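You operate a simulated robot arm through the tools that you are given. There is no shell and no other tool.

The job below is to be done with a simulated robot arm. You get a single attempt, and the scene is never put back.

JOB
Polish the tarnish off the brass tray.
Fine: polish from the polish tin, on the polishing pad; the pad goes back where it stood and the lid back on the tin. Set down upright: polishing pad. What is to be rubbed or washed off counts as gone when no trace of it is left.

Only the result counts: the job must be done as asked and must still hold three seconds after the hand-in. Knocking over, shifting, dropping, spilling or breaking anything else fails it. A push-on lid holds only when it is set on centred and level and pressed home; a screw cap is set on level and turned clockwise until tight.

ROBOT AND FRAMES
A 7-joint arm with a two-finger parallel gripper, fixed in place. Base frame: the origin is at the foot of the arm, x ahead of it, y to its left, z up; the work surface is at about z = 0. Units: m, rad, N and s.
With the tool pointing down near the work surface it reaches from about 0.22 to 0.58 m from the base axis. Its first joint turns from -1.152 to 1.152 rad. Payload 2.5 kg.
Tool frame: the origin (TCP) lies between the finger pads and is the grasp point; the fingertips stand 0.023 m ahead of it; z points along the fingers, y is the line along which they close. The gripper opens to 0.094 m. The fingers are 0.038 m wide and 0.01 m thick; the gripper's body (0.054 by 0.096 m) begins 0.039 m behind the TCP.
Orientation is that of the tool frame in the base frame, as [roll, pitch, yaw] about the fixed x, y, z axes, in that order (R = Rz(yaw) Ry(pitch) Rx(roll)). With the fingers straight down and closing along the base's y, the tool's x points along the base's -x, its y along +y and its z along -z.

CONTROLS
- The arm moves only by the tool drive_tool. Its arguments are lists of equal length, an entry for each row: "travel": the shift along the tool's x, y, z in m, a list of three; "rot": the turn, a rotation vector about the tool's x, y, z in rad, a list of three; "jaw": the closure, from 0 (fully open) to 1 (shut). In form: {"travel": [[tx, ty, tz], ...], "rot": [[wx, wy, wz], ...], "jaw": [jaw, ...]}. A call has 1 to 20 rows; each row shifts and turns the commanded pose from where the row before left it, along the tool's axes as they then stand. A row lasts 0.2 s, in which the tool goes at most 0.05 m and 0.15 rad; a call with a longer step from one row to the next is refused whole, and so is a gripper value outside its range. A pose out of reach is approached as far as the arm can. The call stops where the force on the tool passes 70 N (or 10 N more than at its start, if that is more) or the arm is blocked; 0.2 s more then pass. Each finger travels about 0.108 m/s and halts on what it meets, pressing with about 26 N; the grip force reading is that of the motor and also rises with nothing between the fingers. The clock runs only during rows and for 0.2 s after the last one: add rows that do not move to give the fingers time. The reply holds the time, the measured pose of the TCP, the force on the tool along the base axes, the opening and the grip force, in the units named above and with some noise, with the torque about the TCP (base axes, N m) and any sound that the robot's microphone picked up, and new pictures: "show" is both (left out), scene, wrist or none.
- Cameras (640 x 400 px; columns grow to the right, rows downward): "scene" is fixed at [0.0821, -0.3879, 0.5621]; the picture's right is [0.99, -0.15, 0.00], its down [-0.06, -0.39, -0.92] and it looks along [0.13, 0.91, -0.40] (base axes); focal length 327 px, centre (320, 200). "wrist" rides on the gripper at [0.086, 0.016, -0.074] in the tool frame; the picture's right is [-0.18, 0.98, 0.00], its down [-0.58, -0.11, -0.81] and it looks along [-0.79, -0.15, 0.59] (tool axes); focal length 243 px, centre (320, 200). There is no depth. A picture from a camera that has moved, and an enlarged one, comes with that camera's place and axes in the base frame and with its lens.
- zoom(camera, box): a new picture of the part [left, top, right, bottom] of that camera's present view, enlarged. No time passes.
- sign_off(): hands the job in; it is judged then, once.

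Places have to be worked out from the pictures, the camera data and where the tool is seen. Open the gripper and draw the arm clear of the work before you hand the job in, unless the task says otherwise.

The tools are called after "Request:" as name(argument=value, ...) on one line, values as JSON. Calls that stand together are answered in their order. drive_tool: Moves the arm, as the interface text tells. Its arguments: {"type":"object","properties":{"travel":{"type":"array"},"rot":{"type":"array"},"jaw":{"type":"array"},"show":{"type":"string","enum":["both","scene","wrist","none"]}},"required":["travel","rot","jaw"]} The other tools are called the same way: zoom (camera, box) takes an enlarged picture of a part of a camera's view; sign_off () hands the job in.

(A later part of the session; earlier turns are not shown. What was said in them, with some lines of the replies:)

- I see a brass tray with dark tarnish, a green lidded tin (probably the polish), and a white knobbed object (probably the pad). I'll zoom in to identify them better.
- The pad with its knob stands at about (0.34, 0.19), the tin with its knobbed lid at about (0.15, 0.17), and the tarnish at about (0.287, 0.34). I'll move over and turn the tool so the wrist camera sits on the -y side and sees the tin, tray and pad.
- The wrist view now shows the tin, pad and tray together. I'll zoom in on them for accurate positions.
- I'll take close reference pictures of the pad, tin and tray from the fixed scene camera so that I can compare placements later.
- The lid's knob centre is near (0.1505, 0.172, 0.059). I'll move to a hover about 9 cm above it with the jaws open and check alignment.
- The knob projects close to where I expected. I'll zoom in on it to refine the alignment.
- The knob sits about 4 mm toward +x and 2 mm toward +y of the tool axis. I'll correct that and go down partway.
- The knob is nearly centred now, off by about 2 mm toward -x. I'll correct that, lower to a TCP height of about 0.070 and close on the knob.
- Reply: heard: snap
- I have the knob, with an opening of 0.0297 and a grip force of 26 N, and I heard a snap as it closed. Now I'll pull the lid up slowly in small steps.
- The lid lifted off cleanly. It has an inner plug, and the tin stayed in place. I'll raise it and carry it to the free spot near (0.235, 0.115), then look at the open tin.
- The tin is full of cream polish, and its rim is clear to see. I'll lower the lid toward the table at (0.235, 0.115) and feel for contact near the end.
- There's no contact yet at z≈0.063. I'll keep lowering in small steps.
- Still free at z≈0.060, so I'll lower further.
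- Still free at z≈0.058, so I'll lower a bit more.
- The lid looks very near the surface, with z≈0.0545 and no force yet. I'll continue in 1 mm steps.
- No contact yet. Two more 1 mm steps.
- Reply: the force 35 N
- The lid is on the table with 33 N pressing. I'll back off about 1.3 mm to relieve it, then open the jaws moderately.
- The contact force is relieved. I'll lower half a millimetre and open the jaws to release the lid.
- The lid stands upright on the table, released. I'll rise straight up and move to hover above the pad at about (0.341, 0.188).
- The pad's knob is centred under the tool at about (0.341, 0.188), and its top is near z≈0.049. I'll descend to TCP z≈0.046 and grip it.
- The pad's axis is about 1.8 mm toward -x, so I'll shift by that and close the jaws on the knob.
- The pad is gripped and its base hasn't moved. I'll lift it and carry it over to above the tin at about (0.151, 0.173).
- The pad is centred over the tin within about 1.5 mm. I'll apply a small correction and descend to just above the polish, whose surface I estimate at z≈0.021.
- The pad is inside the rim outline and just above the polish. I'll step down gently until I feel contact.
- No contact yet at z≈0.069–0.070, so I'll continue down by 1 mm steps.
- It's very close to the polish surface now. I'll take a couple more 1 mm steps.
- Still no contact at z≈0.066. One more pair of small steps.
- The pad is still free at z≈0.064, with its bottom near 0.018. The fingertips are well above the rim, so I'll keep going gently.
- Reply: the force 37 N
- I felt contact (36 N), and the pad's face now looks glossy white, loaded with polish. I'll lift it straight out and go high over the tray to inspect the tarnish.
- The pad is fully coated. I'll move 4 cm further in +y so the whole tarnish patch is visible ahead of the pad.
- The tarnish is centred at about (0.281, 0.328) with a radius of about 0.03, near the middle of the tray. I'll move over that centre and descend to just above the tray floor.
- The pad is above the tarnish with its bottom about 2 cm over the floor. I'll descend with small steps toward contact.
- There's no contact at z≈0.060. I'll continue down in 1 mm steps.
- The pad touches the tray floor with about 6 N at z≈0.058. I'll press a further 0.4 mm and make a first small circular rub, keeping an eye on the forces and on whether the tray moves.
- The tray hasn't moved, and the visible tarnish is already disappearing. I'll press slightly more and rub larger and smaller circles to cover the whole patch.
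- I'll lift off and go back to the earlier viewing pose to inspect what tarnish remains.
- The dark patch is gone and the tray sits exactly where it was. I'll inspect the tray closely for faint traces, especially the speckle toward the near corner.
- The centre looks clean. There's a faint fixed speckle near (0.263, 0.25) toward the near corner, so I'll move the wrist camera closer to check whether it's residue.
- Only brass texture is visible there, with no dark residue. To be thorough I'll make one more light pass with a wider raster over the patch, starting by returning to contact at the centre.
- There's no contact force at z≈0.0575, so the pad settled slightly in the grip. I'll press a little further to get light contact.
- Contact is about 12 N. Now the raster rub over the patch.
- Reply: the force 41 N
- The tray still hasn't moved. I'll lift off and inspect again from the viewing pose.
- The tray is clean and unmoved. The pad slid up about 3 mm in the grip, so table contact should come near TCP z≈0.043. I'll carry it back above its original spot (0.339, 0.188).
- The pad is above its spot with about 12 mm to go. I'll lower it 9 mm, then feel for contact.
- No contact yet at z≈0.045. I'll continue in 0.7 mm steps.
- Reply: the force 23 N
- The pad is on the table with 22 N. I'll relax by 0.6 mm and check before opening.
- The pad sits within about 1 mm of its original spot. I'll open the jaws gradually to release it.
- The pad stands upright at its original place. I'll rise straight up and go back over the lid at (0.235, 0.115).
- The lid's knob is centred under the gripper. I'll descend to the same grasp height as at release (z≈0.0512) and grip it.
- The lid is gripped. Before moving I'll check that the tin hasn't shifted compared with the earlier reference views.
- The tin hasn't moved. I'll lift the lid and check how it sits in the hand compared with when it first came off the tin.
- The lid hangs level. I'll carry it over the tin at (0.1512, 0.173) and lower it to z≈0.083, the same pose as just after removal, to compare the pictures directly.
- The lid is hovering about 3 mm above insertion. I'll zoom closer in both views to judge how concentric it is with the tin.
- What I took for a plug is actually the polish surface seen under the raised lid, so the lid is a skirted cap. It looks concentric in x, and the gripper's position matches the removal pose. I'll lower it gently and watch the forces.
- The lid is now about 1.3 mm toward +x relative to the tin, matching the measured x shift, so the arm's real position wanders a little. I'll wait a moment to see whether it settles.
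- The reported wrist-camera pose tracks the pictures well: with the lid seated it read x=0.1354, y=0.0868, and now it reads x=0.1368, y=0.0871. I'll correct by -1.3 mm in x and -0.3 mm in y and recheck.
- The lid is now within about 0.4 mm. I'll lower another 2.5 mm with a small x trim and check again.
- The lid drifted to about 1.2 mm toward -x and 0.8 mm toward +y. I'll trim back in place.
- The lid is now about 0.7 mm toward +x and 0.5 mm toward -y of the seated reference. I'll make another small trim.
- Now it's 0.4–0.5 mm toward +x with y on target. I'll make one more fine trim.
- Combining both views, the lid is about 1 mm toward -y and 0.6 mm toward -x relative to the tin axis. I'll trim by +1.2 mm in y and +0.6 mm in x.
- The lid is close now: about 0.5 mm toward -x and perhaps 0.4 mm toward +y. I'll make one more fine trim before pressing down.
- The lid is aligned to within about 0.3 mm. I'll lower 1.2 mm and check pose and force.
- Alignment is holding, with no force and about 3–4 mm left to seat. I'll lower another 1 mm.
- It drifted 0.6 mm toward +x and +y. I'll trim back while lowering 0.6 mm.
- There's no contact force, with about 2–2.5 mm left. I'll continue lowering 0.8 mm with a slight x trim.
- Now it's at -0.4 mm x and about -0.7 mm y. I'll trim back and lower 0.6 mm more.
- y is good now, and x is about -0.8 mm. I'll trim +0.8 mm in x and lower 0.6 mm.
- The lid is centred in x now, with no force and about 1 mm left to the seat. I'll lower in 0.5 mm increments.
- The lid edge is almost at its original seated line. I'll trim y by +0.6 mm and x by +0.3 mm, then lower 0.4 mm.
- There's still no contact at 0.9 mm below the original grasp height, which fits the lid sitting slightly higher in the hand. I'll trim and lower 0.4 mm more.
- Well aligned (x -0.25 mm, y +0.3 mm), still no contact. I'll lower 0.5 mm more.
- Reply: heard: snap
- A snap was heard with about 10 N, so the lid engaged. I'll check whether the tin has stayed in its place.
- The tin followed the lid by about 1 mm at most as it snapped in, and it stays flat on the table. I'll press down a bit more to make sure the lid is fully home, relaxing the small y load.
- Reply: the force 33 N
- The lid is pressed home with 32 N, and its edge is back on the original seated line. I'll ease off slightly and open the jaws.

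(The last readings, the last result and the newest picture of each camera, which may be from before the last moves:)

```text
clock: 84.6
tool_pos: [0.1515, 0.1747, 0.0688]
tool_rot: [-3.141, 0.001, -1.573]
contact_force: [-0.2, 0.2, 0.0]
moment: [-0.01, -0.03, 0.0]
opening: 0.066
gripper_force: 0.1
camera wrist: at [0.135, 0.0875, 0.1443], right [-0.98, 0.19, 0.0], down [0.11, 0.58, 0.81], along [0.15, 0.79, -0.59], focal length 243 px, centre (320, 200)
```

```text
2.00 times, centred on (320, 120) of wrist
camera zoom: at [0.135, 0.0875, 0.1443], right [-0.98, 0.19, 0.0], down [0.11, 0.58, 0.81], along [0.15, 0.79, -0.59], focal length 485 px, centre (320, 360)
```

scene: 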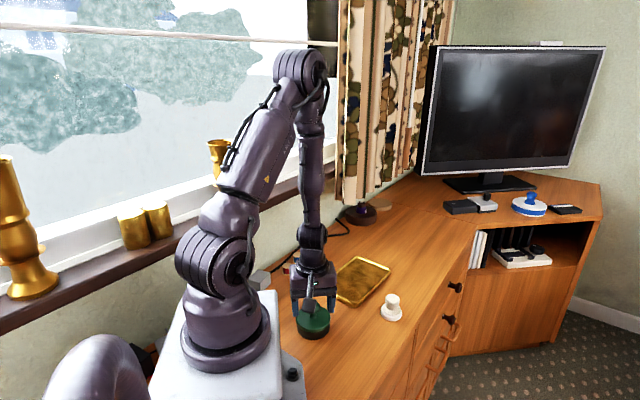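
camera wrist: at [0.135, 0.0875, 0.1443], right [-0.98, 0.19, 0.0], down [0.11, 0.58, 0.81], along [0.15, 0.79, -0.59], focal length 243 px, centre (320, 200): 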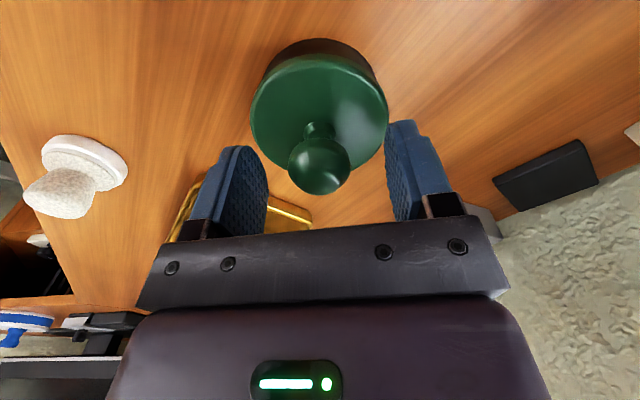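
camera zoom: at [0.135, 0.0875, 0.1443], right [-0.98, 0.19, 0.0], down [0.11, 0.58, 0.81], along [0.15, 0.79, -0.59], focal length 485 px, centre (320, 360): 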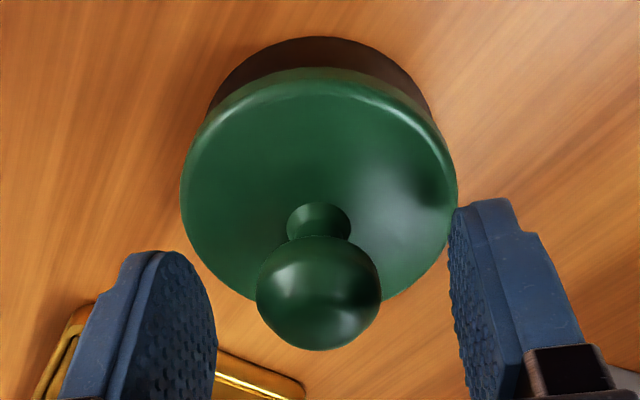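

The lid stays on, level and seated. I'll raise the arm straight up, clear of everything, and check the final scene.

Request:
drive_tool(travel=[[0, 0, -0.01], [0, 0, -0.03], [0, 0, -0.045], [0, 0, -0.045], [0, 0, -0.045], [0, 0, -0.045], [0.01, -0.03, -0.03], [0.01, -0.03, -0.02], [0.01, -0.03, 0], [0, 0, 0], [0, 0, 0]], rot=[[0, 0, 0], [0, 0, 0], [0, 0, 0], [0, 0, 0], [0, 0, 0], [0, 0, 0], [0, 0, 0], [0, 0, 0], [0, 0, 0], [0, 0, 0], [0, 0, 0]], jaw=[0.3, 0.3, 0.2, 0, 0, 0, 0, 0, 0, 0, 0])

Request:
zoom(camera="scene", box=[240, 230, 440, 355])

Request:
zoom(camera="scene", box=[282, 292, 346, 332])

Request:
zoom(camera="scene", box=[360, 280, 424, 320])

Request:
zoom(camera="wrist", box=[240, 0, 440, 125])

```text
clock: 87.0
tool_pos: [0.2438, 0.1461, 0.3394]
tool_rot: [3.141, 0.0, -1.573]
contact_force: [0.0, -0.8, 0.0]
moment: [-0.01, -0.01, -0.01]
opening: 0.0938
gripper_force: 0.1
camera wrist: at [0.2274, 0.0589, 0.4143], right [-0.98, 0.19, 0.0], down [0.11, 0.58, 0.81], along [0.15, 0.79, -0.59], focal length 243 px, centre (320, 200)
```

scene: 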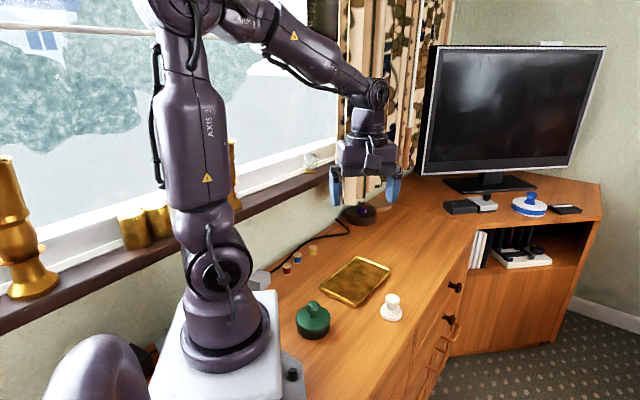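
wrist: 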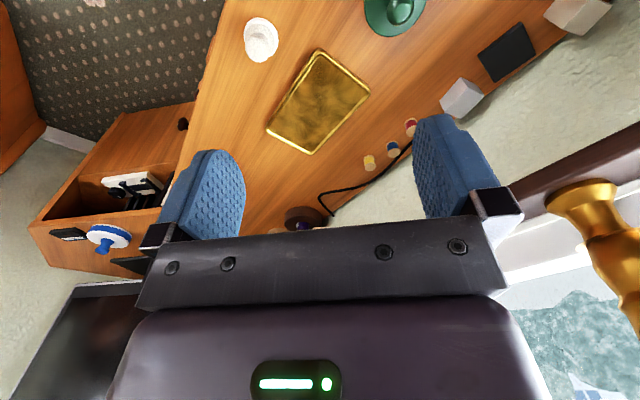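

```text
3.20 times, centred on (340, 292) of scene
camera zoom: at [0.0821, -0.3879, 0.5621], right [0.99, -0.15, 0.0], down [-0.06, -0.39, -0.92], along [0.13, 0.91, -0.4], focal length 1045 px, centre (256, -96)
```

zoom: 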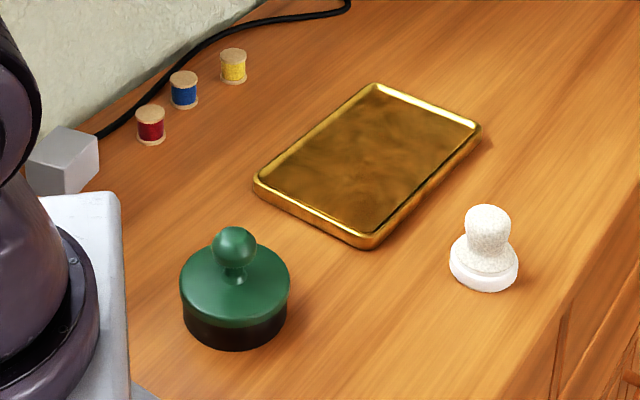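

```text
10.00 times, centred on (314, 312) of scene
camera zoom: at [0.0821, -0.3879, 0.5621], right [0.99, -0.15, 0.0], down [-0.06, -0.39, -0.92], along [0.13, 0.91, -0.4], focal length 3266 px, centre (380, -920)
```

zoom: 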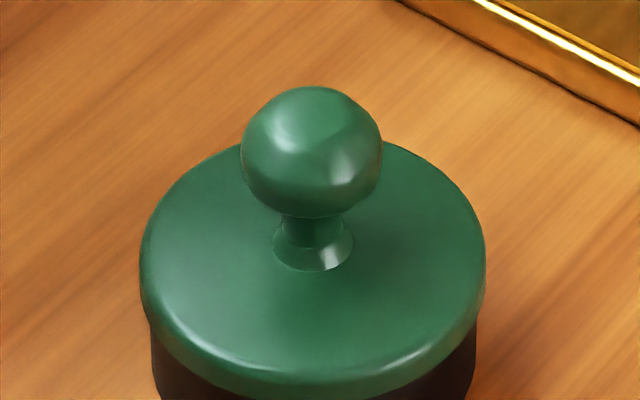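

```text
10.00 times, centred on (392, 300) of scene
camera zoom: at [0.0821, -0.3879, 0.5621], right [0.99, -0.15, 0.0], down [-0.06, -0.39, -0.92], along [0.13, 0.91, -0.4], focal length 3266 px, centre (-400, -800)
```

zoom: 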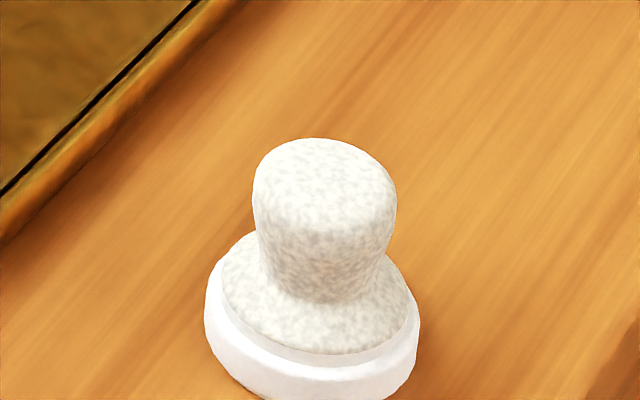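

```text
3.20 times, centred on (340, 62) of wrist
camera zoom: at [0.2274, 0.0589, 0.4143], right [-0.98, 0.19, 0.0], down [0.11, 0.58, 0.81], along [0.15, 0.79, -0.59], focal length 776 px, centre (256, 640)
```

zoom: 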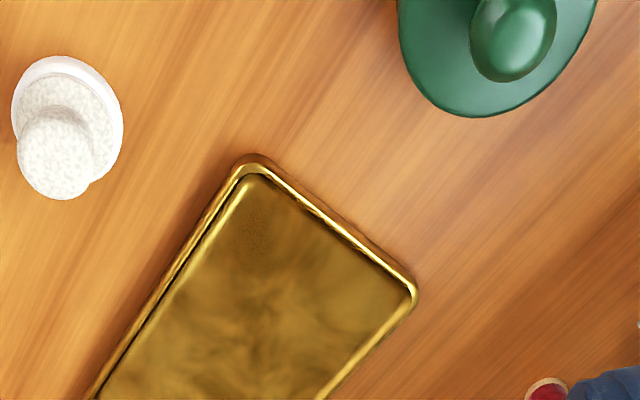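

Pad, tin and tray all match their reference positions, and the lid is seated level. I'll take one last close look at the tray surface for any remaining trace.

Request:
zoom(camera="wrist", box=[266, 45, 374, 160])

Request:
zoom(camera="wrist", box=[300, 50, 348, 80])

Request:
zoom(camera="scene", box=[318, 254, 394, 310])

```text
3.48 times, centred on (320, 102) of wrist
camera zoom: at [0.2274, 0.0589, 0.4143], right [-0.98, 0.19, 0.0], down [0.11, 0.58, 0.81], along [0.15, 0.79, -0.59], focal length 844 px, centre (320, 539)
```

zoom: 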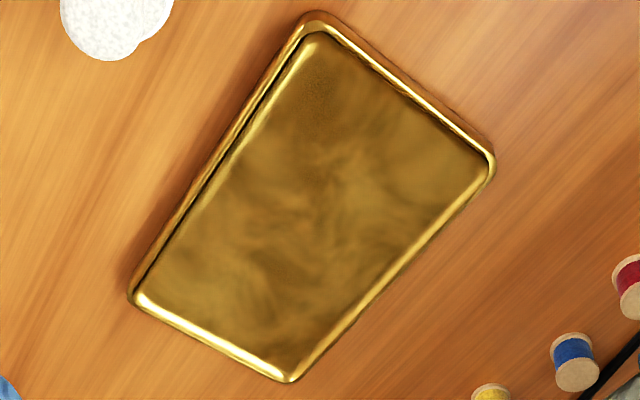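

```text
13.33 times, centred on (324, 65) of wrist
camera zoom: at [0.2274, 0.0589, 0.4143], right [-0.98, 0.19, 0.0], down [0.11, 0.58, 0.81], along [0.15, 0.79, -0.59], focal length 3235 px, centre (267, 2000)
```

zoom: 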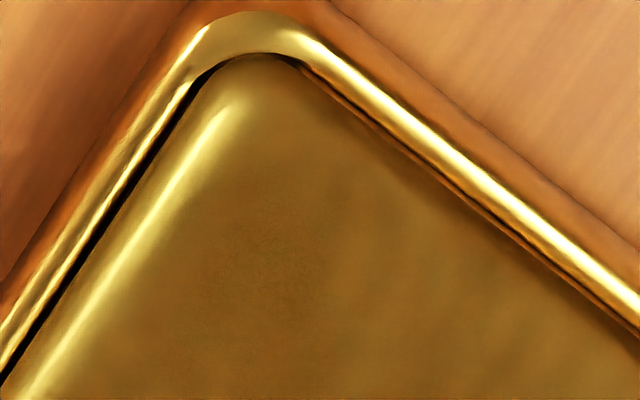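

```text
7.14 times, centred on (356, 282) of scene
camera zoom: at [0.0821, -0.3879, 0.5621], right [0.99, -0.15, 0.0], down [-0.06, -0.39, -0.92], along [0.13, 0.91, -0.4], focal length 2333 px, centre (63, -386)
```

zoom: 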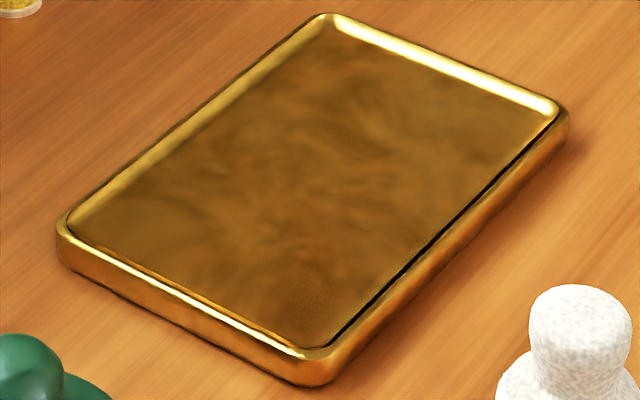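

The tray shows only its natural brass mottling. The pad stands upright at its place, the lid is snapped on the tin, and the arm is clear with the gripper open. I'm handing the job in.

Request:
sign_off()

```text
The job is handed in.
```

The tarnish is off the brass tray, and I've handed the job in. I don't have the judging result yet.

- **Tray:** after two rubbing passes the dark patch is gone in both camera views, and only the brass's own mottling shows. A faint speckle near one corner was there from the start, and close up it looks like part of the brass. The tray did not move.
- **Pad:** it stands upright within about 1 mm of where it started. Its face is still white with polish.
- **Tin:** the lid snapped on, and I pressed it down with about 32 N. It sits level at its original height. The whole tin shifted about 1 mm as the lid engaged.
- **Arm:** the gripper is open and the arm is clear of the work.
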